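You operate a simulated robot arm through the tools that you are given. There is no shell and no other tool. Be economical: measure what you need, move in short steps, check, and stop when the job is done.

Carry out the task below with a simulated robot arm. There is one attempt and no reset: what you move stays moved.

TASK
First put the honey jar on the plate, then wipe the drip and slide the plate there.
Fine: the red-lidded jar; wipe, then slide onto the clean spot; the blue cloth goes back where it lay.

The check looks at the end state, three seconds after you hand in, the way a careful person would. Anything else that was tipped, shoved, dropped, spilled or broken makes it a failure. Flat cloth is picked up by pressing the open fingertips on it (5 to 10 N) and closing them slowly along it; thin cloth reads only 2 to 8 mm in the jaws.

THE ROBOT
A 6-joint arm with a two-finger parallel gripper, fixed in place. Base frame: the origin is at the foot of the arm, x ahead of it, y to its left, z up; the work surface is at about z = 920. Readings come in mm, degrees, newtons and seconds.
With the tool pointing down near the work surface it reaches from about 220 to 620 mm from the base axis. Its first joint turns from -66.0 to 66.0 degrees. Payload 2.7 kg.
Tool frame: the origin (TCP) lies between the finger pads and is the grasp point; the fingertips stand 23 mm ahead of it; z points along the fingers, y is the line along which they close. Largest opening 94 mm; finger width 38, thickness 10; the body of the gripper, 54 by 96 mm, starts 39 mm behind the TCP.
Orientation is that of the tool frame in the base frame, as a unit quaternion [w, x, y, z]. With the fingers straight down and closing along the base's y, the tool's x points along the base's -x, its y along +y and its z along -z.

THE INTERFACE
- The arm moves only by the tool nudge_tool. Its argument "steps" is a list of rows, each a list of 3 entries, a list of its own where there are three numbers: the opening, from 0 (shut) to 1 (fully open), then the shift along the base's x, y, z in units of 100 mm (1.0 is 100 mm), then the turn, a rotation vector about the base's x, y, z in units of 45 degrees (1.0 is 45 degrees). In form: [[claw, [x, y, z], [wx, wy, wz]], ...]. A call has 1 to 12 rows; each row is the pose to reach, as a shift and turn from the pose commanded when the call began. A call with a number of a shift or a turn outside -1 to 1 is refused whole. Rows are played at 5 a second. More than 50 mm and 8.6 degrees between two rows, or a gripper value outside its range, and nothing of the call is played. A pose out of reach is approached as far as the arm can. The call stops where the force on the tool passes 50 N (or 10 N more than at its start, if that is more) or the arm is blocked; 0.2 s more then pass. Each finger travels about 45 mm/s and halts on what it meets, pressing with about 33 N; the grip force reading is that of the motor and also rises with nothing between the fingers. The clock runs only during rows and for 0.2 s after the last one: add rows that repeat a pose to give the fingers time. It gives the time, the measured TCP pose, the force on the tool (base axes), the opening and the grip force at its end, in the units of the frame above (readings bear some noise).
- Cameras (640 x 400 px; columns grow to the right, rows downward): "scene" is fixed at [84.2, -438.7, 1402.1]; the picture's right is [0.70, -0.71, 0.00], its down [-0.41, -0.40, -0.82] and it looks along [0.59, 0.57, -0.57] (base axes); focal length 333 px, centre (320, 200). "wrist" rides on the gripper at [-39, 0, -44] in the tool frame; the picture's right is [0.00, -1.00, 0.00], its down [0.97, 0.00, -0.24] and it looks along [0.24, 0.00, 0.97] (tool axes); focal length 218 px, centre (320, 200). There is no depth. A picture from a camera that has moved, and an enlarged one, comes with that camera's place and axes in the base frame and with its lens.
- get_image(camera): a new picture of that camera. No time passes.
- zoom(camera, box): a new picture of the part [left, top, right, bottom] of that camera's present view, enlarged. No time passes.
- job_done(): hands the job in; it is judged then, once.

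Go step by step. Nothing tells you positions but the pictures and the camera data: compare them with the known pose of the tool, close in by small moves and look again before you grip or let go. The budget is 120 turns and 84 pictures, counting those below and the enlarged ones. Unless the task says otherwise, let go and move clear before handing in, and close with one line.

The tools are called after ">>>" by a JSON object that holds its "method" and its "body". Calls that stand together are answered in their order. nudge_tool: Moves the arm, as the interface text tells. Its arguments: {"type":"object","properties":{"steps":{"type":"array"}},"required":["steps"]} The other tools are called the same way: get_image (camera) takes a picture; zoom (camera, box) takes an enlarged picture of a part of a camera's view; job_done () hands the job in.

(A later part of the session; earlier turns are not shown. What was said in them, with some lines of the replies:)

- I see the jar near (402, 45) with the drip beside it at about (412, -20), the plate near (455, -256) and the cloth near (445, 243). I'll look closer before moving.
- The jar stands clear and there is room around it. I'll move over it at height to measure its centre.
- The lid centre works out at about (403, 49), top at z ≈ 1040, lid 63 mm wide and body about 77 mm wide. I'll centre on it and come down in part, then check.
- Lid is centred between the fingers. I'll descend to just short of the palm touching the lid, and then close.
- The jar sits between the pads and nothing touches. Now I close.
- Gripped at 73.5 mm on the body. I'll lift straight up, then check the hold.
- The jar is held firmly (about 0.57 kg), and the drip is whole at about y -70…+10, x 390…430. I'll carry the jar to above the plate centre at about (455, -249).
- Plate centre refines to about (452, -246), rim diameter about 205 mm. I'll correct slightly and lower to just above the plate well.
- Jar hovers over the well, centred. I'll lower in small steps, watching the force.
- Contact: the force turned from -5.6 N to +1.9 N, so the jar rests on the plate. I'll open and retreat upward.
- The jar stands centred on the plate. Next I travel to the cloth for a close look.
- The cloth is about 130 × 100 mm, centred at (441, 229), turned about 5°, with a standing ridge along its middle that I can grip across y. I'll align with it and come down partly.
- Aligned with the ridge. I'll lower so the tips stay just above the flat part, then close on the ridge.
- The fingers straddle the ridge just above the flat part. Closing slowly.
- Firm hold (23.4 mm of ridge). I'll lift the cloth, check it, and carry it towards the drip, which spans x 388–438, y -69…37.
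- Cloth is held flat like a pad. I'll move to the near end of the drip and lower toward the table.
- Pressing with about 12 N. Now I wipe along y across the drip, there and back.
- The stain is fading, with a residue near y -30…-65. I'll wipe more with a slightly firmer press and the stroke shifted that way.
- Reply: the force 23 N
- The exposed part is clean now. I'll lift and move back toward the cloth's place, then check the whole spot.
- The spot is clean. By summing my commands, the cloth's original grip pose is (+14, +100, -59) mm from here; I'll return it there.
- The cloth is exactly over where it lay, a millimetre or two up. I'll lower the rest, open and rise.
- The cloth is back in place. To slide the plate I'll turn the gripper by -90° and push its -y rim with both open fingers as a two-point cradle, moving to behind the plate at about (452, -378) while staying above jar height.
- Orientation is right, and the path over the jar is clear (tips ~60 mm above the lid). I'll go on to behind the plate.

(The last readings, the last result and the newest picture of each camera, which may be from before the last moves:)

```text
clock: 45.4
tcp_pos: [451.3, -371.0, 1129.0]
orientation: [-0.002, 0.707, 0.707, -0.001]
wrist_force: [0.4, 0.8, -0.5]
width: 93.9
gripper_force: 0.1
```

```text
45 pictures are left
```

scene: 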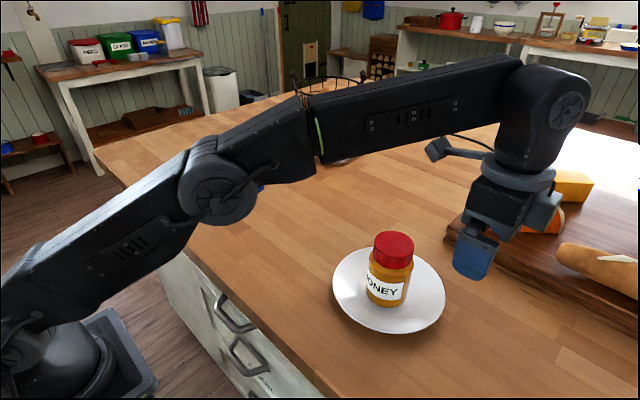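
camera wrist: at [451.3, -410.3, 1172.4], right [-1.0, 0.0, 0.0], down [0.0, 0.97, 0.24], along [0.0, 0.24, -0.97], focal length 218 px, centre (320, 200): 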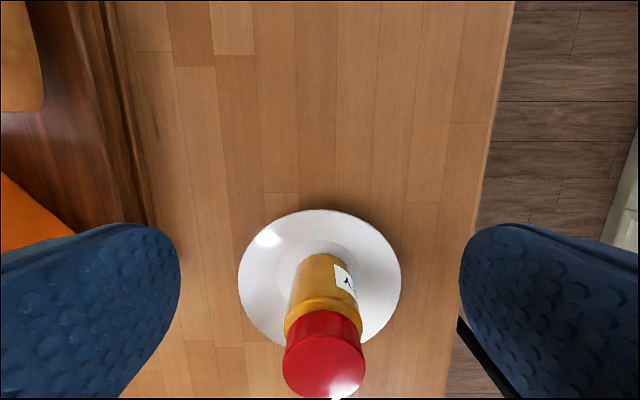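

The plate's near rim is at y ≈ -340 and my fingers at y -352 straddle outside it, clear of the board. I'll descend to just above the table.

>>> {"method": "nudge_tool", "body": {"steps": [[1, [0, 0, -0.4], [0, 0, 0]], [1, [0, 0, -0.8], [0, 0, 0]], [1, [0, 0, -1.0], [0, 0, 0]]]}}

>>> {"method": "nudge_tool", "body": {"steps": [[1, [0, 0, -0.3], [0, 0, 0]], [1, [0, 0, -0.6], [0, 0, 0]], [1, [0, 0, -0.75], [0, 0, 0]], [1, [0, 0, -0.75], [0, 0, 0]]]}}

>>> {"method": "get_image", "body": {"camera": "wrist"}}

>>> {"method": "zoom", "body": {"camera": "scene", "box": [310, 180, 530, 350]}}

```text
clock: 46.2
tcp_pos: [451.7, -371.2, 1029.1]
orientation: [0.001, 0.707, 0.708, 0.0]
wrist_force: [0.4, -0.8, 0.6]
width: 93.9
gripper_force: 0.0
```

```text
clock: 47.0
tcp_pos: [455.9, -375.5, 973.4]
orientation: [0.016, 0.711, 0.703, 0.004]
wrist_force: [3.3, -5.0, 12.8]
width: 93.9
gripper_force: 0.1
stopped in row 3: the force on the tool passed its limit (the readings are from after the stop); the commanded pose is now the measured one
```

```text
44 pictures are left
camera wrist: at [454.2, -413.3, 1018.0], right [-1.0, 0.01, -0.03], down [0.0, 0.97, 0.22], along [0.03, 0.22, -0.97], focal length 218 px, centre (320, 200)
```

wrist: 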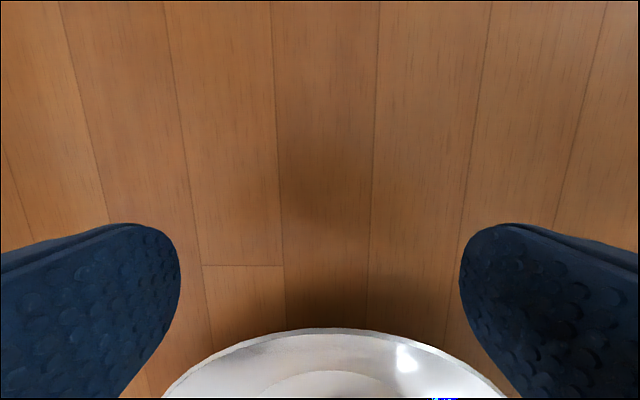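

```text
2.35 times, centred on (420, 265) of scene
camera zoom: at [84.1, -438.8, 1402.1], right [0.7, -0.71, 0.0], down [-0.41, -0.4, -0.82], along [0.59, 0.57, -0.57], focal length 784 px, centre (85, 47)
```

zoom: 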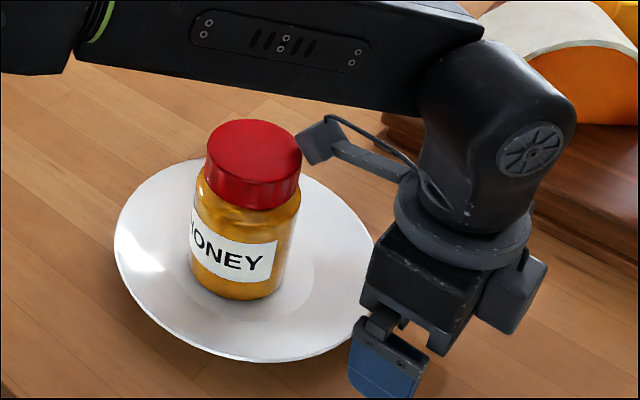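

A bracket with a box sticks out from the wrist on the jar side and seems to have touched the lid; the call stopped. The jar still stands; I'll rise straight up at once and rethink.

>>> {"method": "nudge_tool", "body": {"steps": [[1, [0, -0.02, 0.1], [0, 0, 0]], [1, [0, -0.02, 0.4], [0, 0, 0]], [1, [0, -0.02, 0.8], [0, 0, 0]], [1, [0, 0, 1.0], [0, 0, 0]], [1, [0, 0, 1.0], [0, 0, 0]]]}}

>>> {"method": "get_image", "body": {"camera": "wrist"}}

>>> {"method": "zoom", "body": {"camera": "scene", "box": [310, 80, 590, 340]}}

```text
clock: 48.2
tcp_pos: [456.5, -373.9, 1070.7]
orientation: [0.012, 0.71, 0.704, 0.004]
wrist_force: [-0.6, 0.2, -0.3]
width: 94.3
gripper_force: 0.3
```

```text
42 pictures are left
camera wrist: at [454.0, -412.0, 1115.4], right [-1.0, 0.01, -0.02], down [0.0, 0.97, 0.23], along [0.02, 0.23, -0.97], focal length 218 px, centre (320, 200)
```

wrist: 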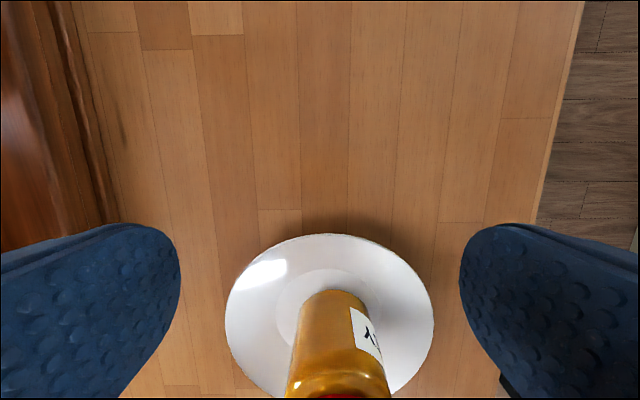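

```text
1.54 times, centred on (450, 210) of scene
camera zoom: at [84.2, -438.7, 1402.1], right [0.7, -0.71, 0.0], down [-0.41, -0.4, -0.82], along [0.59, 0.57, -0.57], focal length 513 px, centre (120, 185)
```

zoom: 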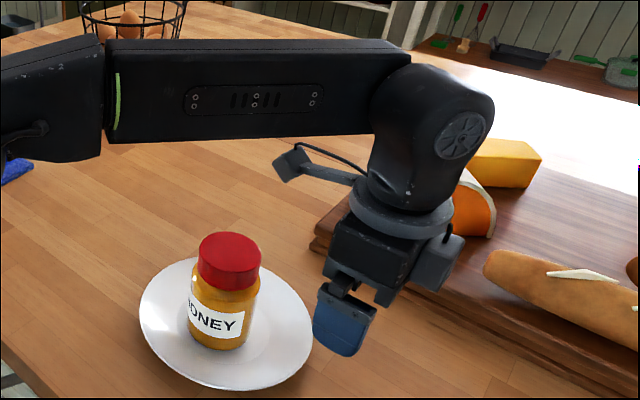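

The jar is still upright and centred on the plate. I'll go back to the normal tool orientation (bracket pointing to -x, away from the jar) with a slight +9.6° yaw and push the rim with the closed fingers' flat side instead.

>>> {"method": "nudge_tool", "body": {"steps": [[1, [0.05, 0, 0.3], [0.0145, 0.029, 0]], [1, [0.1, 0, 0.3], [0.0145, 0.029, 0]]]}}

>>> {"method": "nudge_tool", "body": {"steps": [[0.6, [0, 0, 0], [0, 0, 0.18]], [0.3, [0, 0, 0], [0, 0, 0.36]], [0, [0, 0, 0], [0, 0, 0.54]], [0, [0, 0, 0], [0, 0, 0.72]], [0, [0, 0, 0], [0, 0, 0.9]]]}}

>>> {"method": "nudge_tool", "body": {"steps": [[0, [0, 0, 0], [0, 0, 0.18]], [0, [0, 0, 0], [0, 0, 0.36]], [0, [0, 0, 0], [0, 0, 0.54]], [0, [0, 0, 0], [0, 0, 0.72]], [0, [0, 0, 0], [0, 0, 0.9]]]}}

>>> {"method": "nudge_tool", "body": {"steps": [[0, [0.02, 0, 0], [0, 0, 0.18]], [0, [0.06, 0, 0], [0, 0, 0.36]], [0, [0.06, 0, 0], [0, 0, 0.425]], [0, [0.06, 0, 0], [0, 0, 0.425]]]}}

>>> {"method": "get_image", "body": {"camera": "wrist"}}

>>> {"method": "zoom", "body": {"camera": "scene", "box": [310, 80, 590, 340]}}

```text
clock: 48.8
tcp_pos: [465.6, -373.3, 1100.9]
orientation: [0.0, 0.709, 0.705, 0.0]
wrist_force: [-0.1, 0.2, 0.7]
width: 94.1
gripper_force: 0.1
```

```text
clock: 50.0
tcp_pos: [465.3, -375.3, 1100.5]
orientation: [0.0, 0.421, 0.907, -0.001]
wrist_force: [0.6, -0.2, 0.0]
width: 0.0
gripper_force: 10.7
```

```text
clock: 51.2
tcp_pos: [464.6, -375.0, 1100.4]
orientation: [0.0, 0.081, 0.997, 0.0]
wrist_force: [-0.3, 0.1, 0.7]
width: 0.0
gripper_force: 32.7
```

```text
clock: 52.2
tcp_pos: [472.1, -374.0, 1101.0]
orientation: [0.002, -0.086, 0.996, -0.001]
wrist_force: [0.3, -0.3, -0.1]
width: 0.1
gripper_force: 33.2
```

```text
40 pictures are left
camera wrist: at [509.7, -367.6, 1144.6], right [0.17, -0.99, 0.0], down [-0.96, -0.16, 0.24], along [-0.23, -0.04, -0.97], focal length 218 px, centre (320, 200)
```

wrist: 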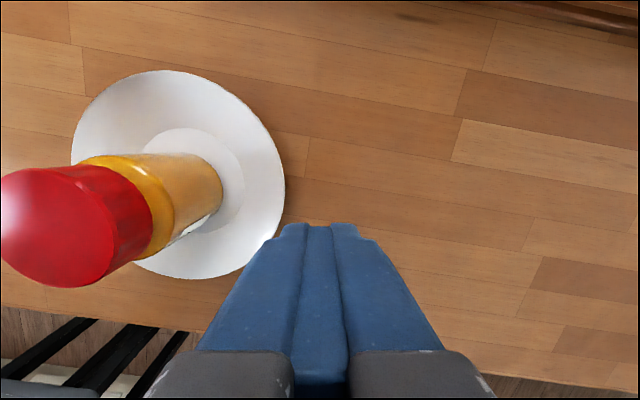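

```text
1.54 times, centred on (450, 210) of scene
camera zoom: at [84.2, -438.7, 1402.1], right [0.7, -0.71, 0.0], down [-0.41, -0.4, -0.82], along [0.59, 0.57, -0.57], focal length 513 px, centre (120, 185)
```

zoom: 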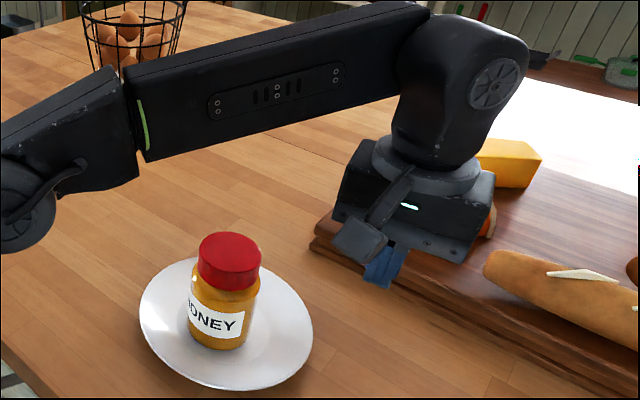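

The bracket now points away from the jar, and the plate rim contact is about 23 mm ahead of the closed fingers. I'll descend to tip height just above the table.

>>> {"method": "nudge_tool", "body": {"steps": [[0, [0, 0, -0.4], [0, 0, 0]], [0, [0, 0, -0.8], [0, 0, 0]], [0, [0, 0, -1.0], [0, 0, 0]], [0, [0, 0, -1.0], [0, 0, 0]]]}}

>>> {"method": "zoom", "body": {"camera": "scene", "box": [310, 130, 550, 350]}}

```text
clock: 53.2
tcp_pos: [472.2, -373.1, 1002.3]
orientation: [0.001, -0.085, 0.996, 0.0]
wrist_force: [-0.1, 0.2, 0.1]
width: 0.0
gripper_force: 33.6
```

```text
1.82 times, centred on (430, 240) of scene
camera zoom: at [84.2, -438.7, 1402.1], right [0.7, -0.71, 0.0], down [-0.41, -0.4, -0.82], along [0.59, 0.57, -0.57], focal length 606 px, centre (120, 127)
```

zoom: 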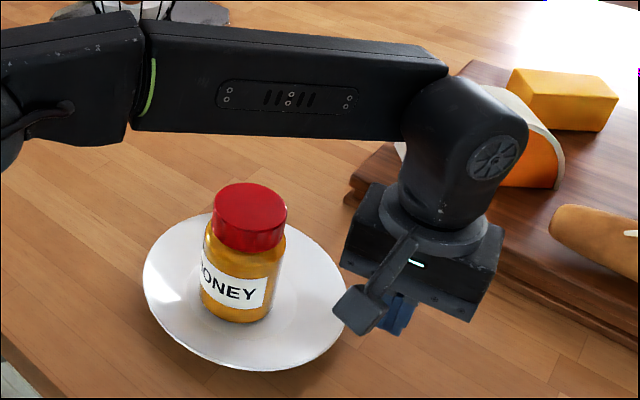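

>>> {"method": "nudge_tool", "body": {"steps": [[0, [0, 0, -0.2], [0, 0, 0]], [0, [0, 0, -0.4], [0, 0, 0]], [0, [0, 0, -0.5], [0, 0, 0]], [0, [0, 0, -0.54], [0, 0, 0]], [0, [0, 0, -0.54], [0, 0, 0]]]}}

>>> {"method": "get_image", "body": {"camera": "wrist"}}

>>> {"method": "zoom", "body": {"camera": "scene", "box": [310, 130, 550, 350]}}

```text
clock: 54.4
tcp_pos: [473.2, -374.9, 947.2]
orientation: [0.0, -0.085, 0.996, 0.0]
wrist_force: [0.4, 0.3, -1.3]
width: 0.1
gripper_force: 32.9
```

```text
37 pictures are left
camera wrist: at [509.7, -367.7, 990.2], right [0.17, -0.99, 0.0], down [-0.96, -0.16, 0.24], along [-0.23, -0.04, -0.97], focal length 218 px, centre (320, 200)
```

wrist: 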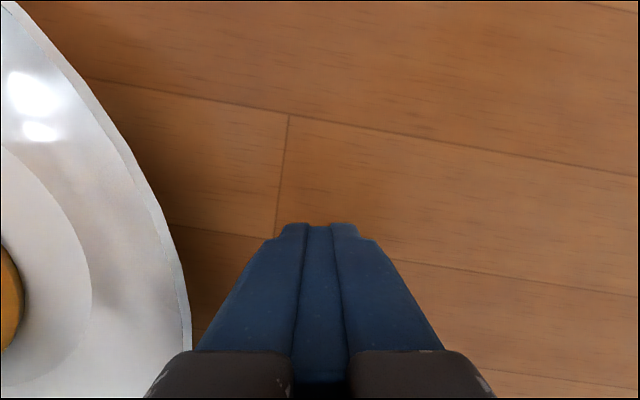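

```text
1.82 times, centred on (430, 240) of scene
camera zoom: at [84.2, -438.7, 1402.1], right [0.7, -0.71, 0.0], down [-0.41, -0.4, -0.82], along [0.59, 0.57, -0.57], focal length 606 px, centre (120, 127)
```

zoom: 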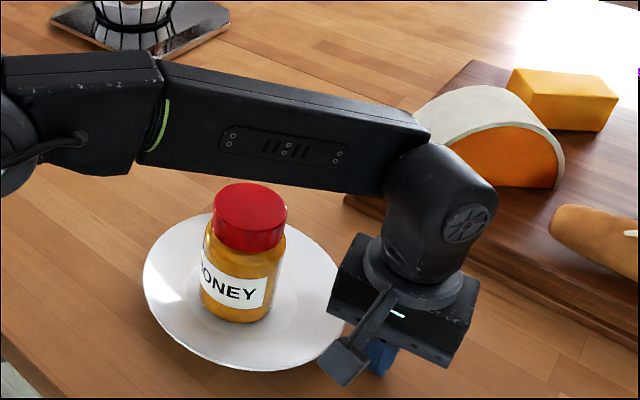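

All clear. I'll push gently along (-0.163, 0.987) for the first ~80 mm (about 23 of it free travel), then look.

>>> {"method": "nudge_tool", "body": {"steps": [[0, [-0.016, 0.1, 0], [0, 0, 0]], [0, [-0.03, 0.18, 0], [0, 0, 0]], [0, [-0.041, 0.25, 0], [0, 0, 0]], [0, [-0.053, 0.32, 0], [0, 0, 0]], [0, [-0.066, 0.4, 0], [0, 0, 0]], [0, [-0.079, 0.48, 0], [0, 0, 0]], [0, [-0.092, 0.56, 0], [0, 0, 0]], [0, [-0.106, 0.64, 0], [0, 0, 0]], [0, [-0.119, 0.72, 0], [0, 0, 0]], [0, [-0.13, 0.79, 0], [0, 0, 0]]]}}

>>> {"method": "get_image", "body": {"camera": "wrist"}}

>>> {"method": "get_image", "body": {"camera": "scene"}}

```text
clock: 56.6
tcp_pos: [458.9, -294.1, 946.7]
orientation: [0.001, -0.084, 0.996, 0.0]
wrist_force: [0.1, -2.6, -1.8]
width: 0.0
gripper_force: 33.1
```

```text
35 pictures are left
camera wrist: at [496.6, -288.1, 990.5], right [0.17, -0.99, 0.0], down [-0.96, -0.16, 0.24], along [-0.24, -0.04, -0.97], focal length 218 px, centre (320, 200)
```

wrist: 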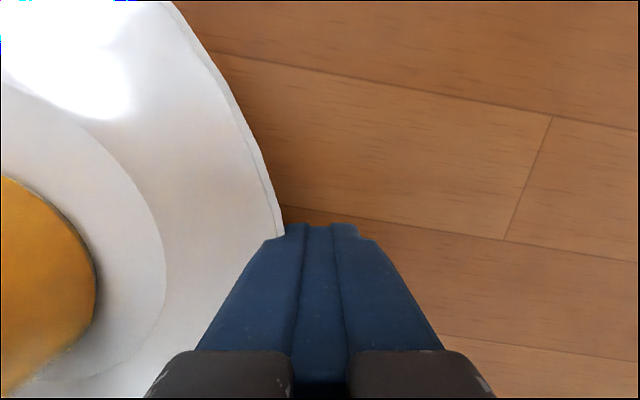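

```text
34 pictures are left
```

scene: 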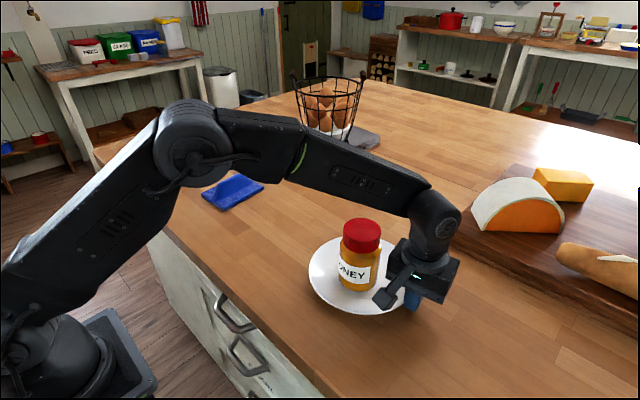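

The plate slides well, centre now about (441, -184), with the jar steady. Continuing with the same direction for another ~98 mm.

>>> {"method": "nudge_tool", "body": {"steps": [[0, [-0.013, 0.08, 0], [0, 0, 0]], [0, [-0.026, 0.16, 0], [0, 0, 0]], [0, [-0.039, 0.24, 0], [0, 0, 0]], [0, [-0.053, 0.32, 0], [0, 0, 0]], [0, [-0.066, 0.4, 0], [0, 0, 0]], [0, [-0.079, 0.48, 0], [0, 0, 0]], [0, [-0.092, 0.56, 0], [0, 0, 0]], [0, [-0.106, 0.64, 0], [0, 0, 0]], [0, [-0.119, 0.72, 0], [0, 0, 0]], [0, [-0.132, 0.8, 0], [0, 0, 0]], [0, [-0.145, 0.88, 0], [0, 0, 0]], [0, [-0.16, 0.96, 0], [0, 0, 0]]]}}

>>> {"method": "get_image", "body": {"camera": "wrist"}}

>>> {"method": "get_image", "body": {"camera": "scene"}}

```text
clock: 59.2
tcp_pos: [443.1, -198.9, 947.4]
orientation: [0.002, -0.084, 0.996, -0.001]
wrist_force: [0.8, -4.5, 2.0]
width: 0.1
gripper_force: 33.4
```

```text
33 pictures are left
camera wrist: at [481.2, -192.7, 990.9], right [0.17, -0.99, 0.0], down [-0.96, -0.16, 0.24], along [-0.23, -0.04, -0.97], focal length 218 px, centre (320, 200)
```

wrist: 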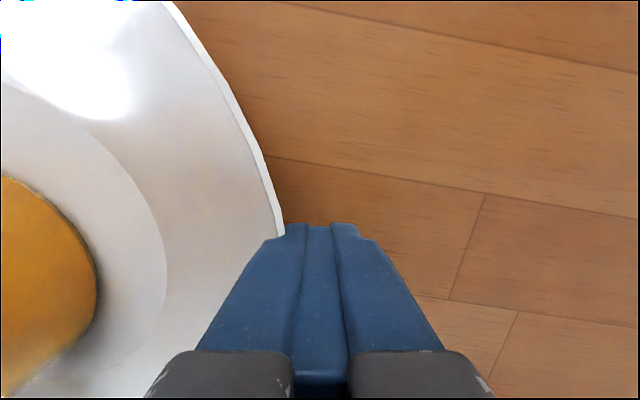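

```text
32 pictures are left
```

scene: 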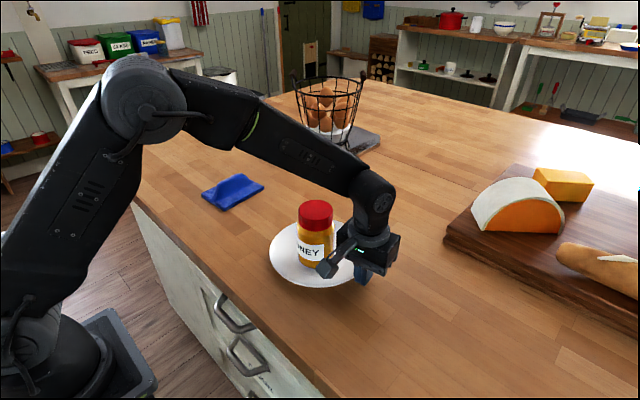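

Contact geometry is unchanged; plate centre about (426, -91). A last push of ~75 mm brings it onto the cleaned spot at (413, -16).

>>> {"method": "nudge_tool", "body": {"steps": [[0, [-0.013, 0.08, 0], [0, 0, 0]], [0, [-0.026, 0.16, 0], [0, 0, 0]], [0, [-0.039, 0.24, 0], [0, 0, 0]], [0, [-0.053, 0.32, 0], [0, 0, 0]], [0, [-0.066, 0.4, 0], [0, 0, 0]], [0, [-0.079, 0.48, 0], [0, 0, 0]], [0, [-0.092, 0.56, 0], [0, 0, 0]], [0, [-0.106, 0.64, 0], [0, 0, 0]], [0, [-0.115, 0.7, 0], [0, 0, 0]], [0, [-0.123, 0.75, 0], [0, 0, 0]], [0, [-0.123, 0.75, 0], [0, 0, 0]]]}}

>>> {"method": "get_image", "body": {"camera": "scene"}}

```text
clock: 61.6
tcp_pos: [430.2, -122.6, 947.6]
orientation: [0.001, -0.084, 0.996, 0.0]
wrist_force: [1.2, -2.3, -2.3]
width: 0.1
gripper_force: 33.1
```

```text
31 pictures are left
```

scene: 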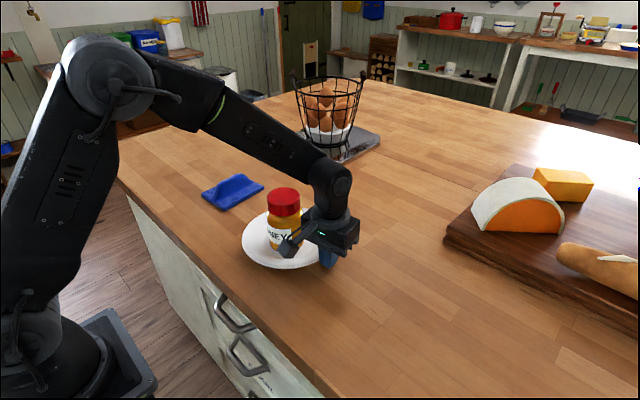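

The plate seems to cover the spot. I'll back off along -y, rise, and verify.

>>> {"method": "nudge_tool", "body": {"steps": [[0, [0.01, -0.1, 0], [0, 0, 0]], [0, [0.05, -0.4, 0], [0, 0, 0]], [0, [0.08, -0.6, 0.3], [0, 0, 0]], [0, [0.08, -0.8, 0.7], [0, 0, 0]], [0, [0.08, -1.0, 1.0], [0, 0, 0]]]}}

>>> {"method": "nudge_tool", "body": {"steps": [[0, [0, -0.2, 0.4], [0, 0, 0]], [0, [0, 0, 0.8], [0, 0, 0]], [0, [0, 0, 0.8], [0, 0, 0]]]}}

>>> {"method": "get_image", "body": {"camera": "scene"}}

>>> {"method": "get_image", "body": {"camera": "wrist"}}

>>> {"method": "zoom", "body": {"camera": "scene", "box": [180, 140, 380, 300]}}

```text
clock: 62.8
tcp_pos: [438.7, -223.9, 1046.8]
orientation: [0.001, -0.084, 0.996, 0.0]
wrist_force: [0.1, 0.1, 1.0]
width: 0.0
gripper_force: 33.2
```

```text
clock: 63.6
tcp_pos: [439.0, -223.8, 1128.4]
orientation: [0.001, -0.085, 0.996, 0.0]
wrist_force: [-0.6, 0.4, -0.3]
width: 0.1
gripper_force: 32.6
```

```text
30 pictures are left
```

scene: 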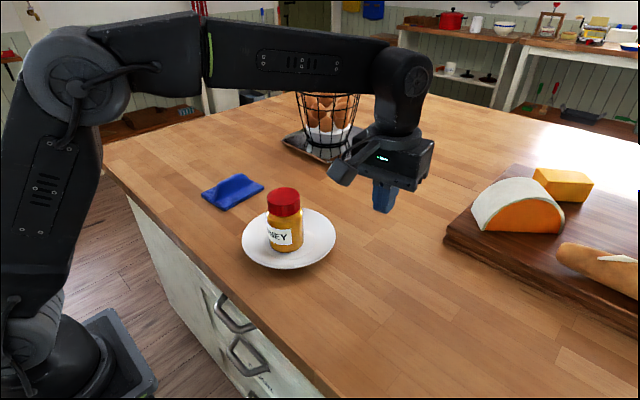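

```text
29 pictures are left
camera wrist: at [476.6, -217.8, 1171.1], right [0.17, -0.99, 0.0], down [-0.96, -0.16, 0.24], along [-0.24, -0.04, -0.97], focal length 218 px, centre (320, 200)
```

wrist: 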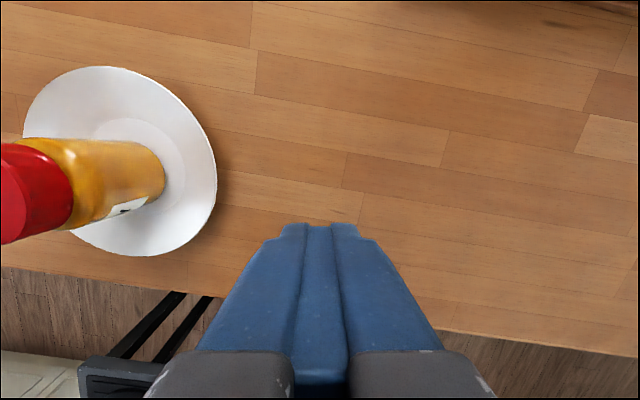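

```text
2.50 times, centred on (280, 220) of scene
camera zoom: at [84.2, -438.7, 1402.1], right [0.7, -0.71, 0.0], down [-0.41, -0.4, -0.82], along [0.59, 0.57, -0.57], focal length 833 px, centre (420, 150)
```

zoom: 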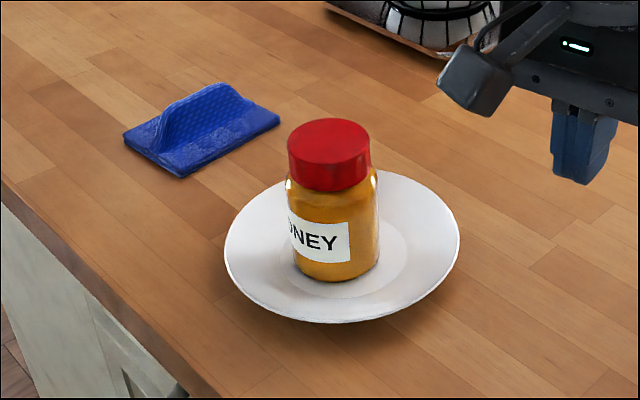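

The jar stands on the plate, and the plate is within about 10 mm of centre on the wiped spot, covering it fully. The cloth lies where it was, nothing else has moved, and the arm is clear, so I'm handing in.

>>> {"method": "job_done", "body": {}}

```text
The job is handed in.
```

The job is handed in. The honey jar is on the plate, the drip is wiped up, the blue cloth is back where it lay, and the plate now sits on the clean spot. A bracket on the wrist touched the jar lid once during the slide setup; the jar stayed upright and now stands about 10 mm off the plate's centre.
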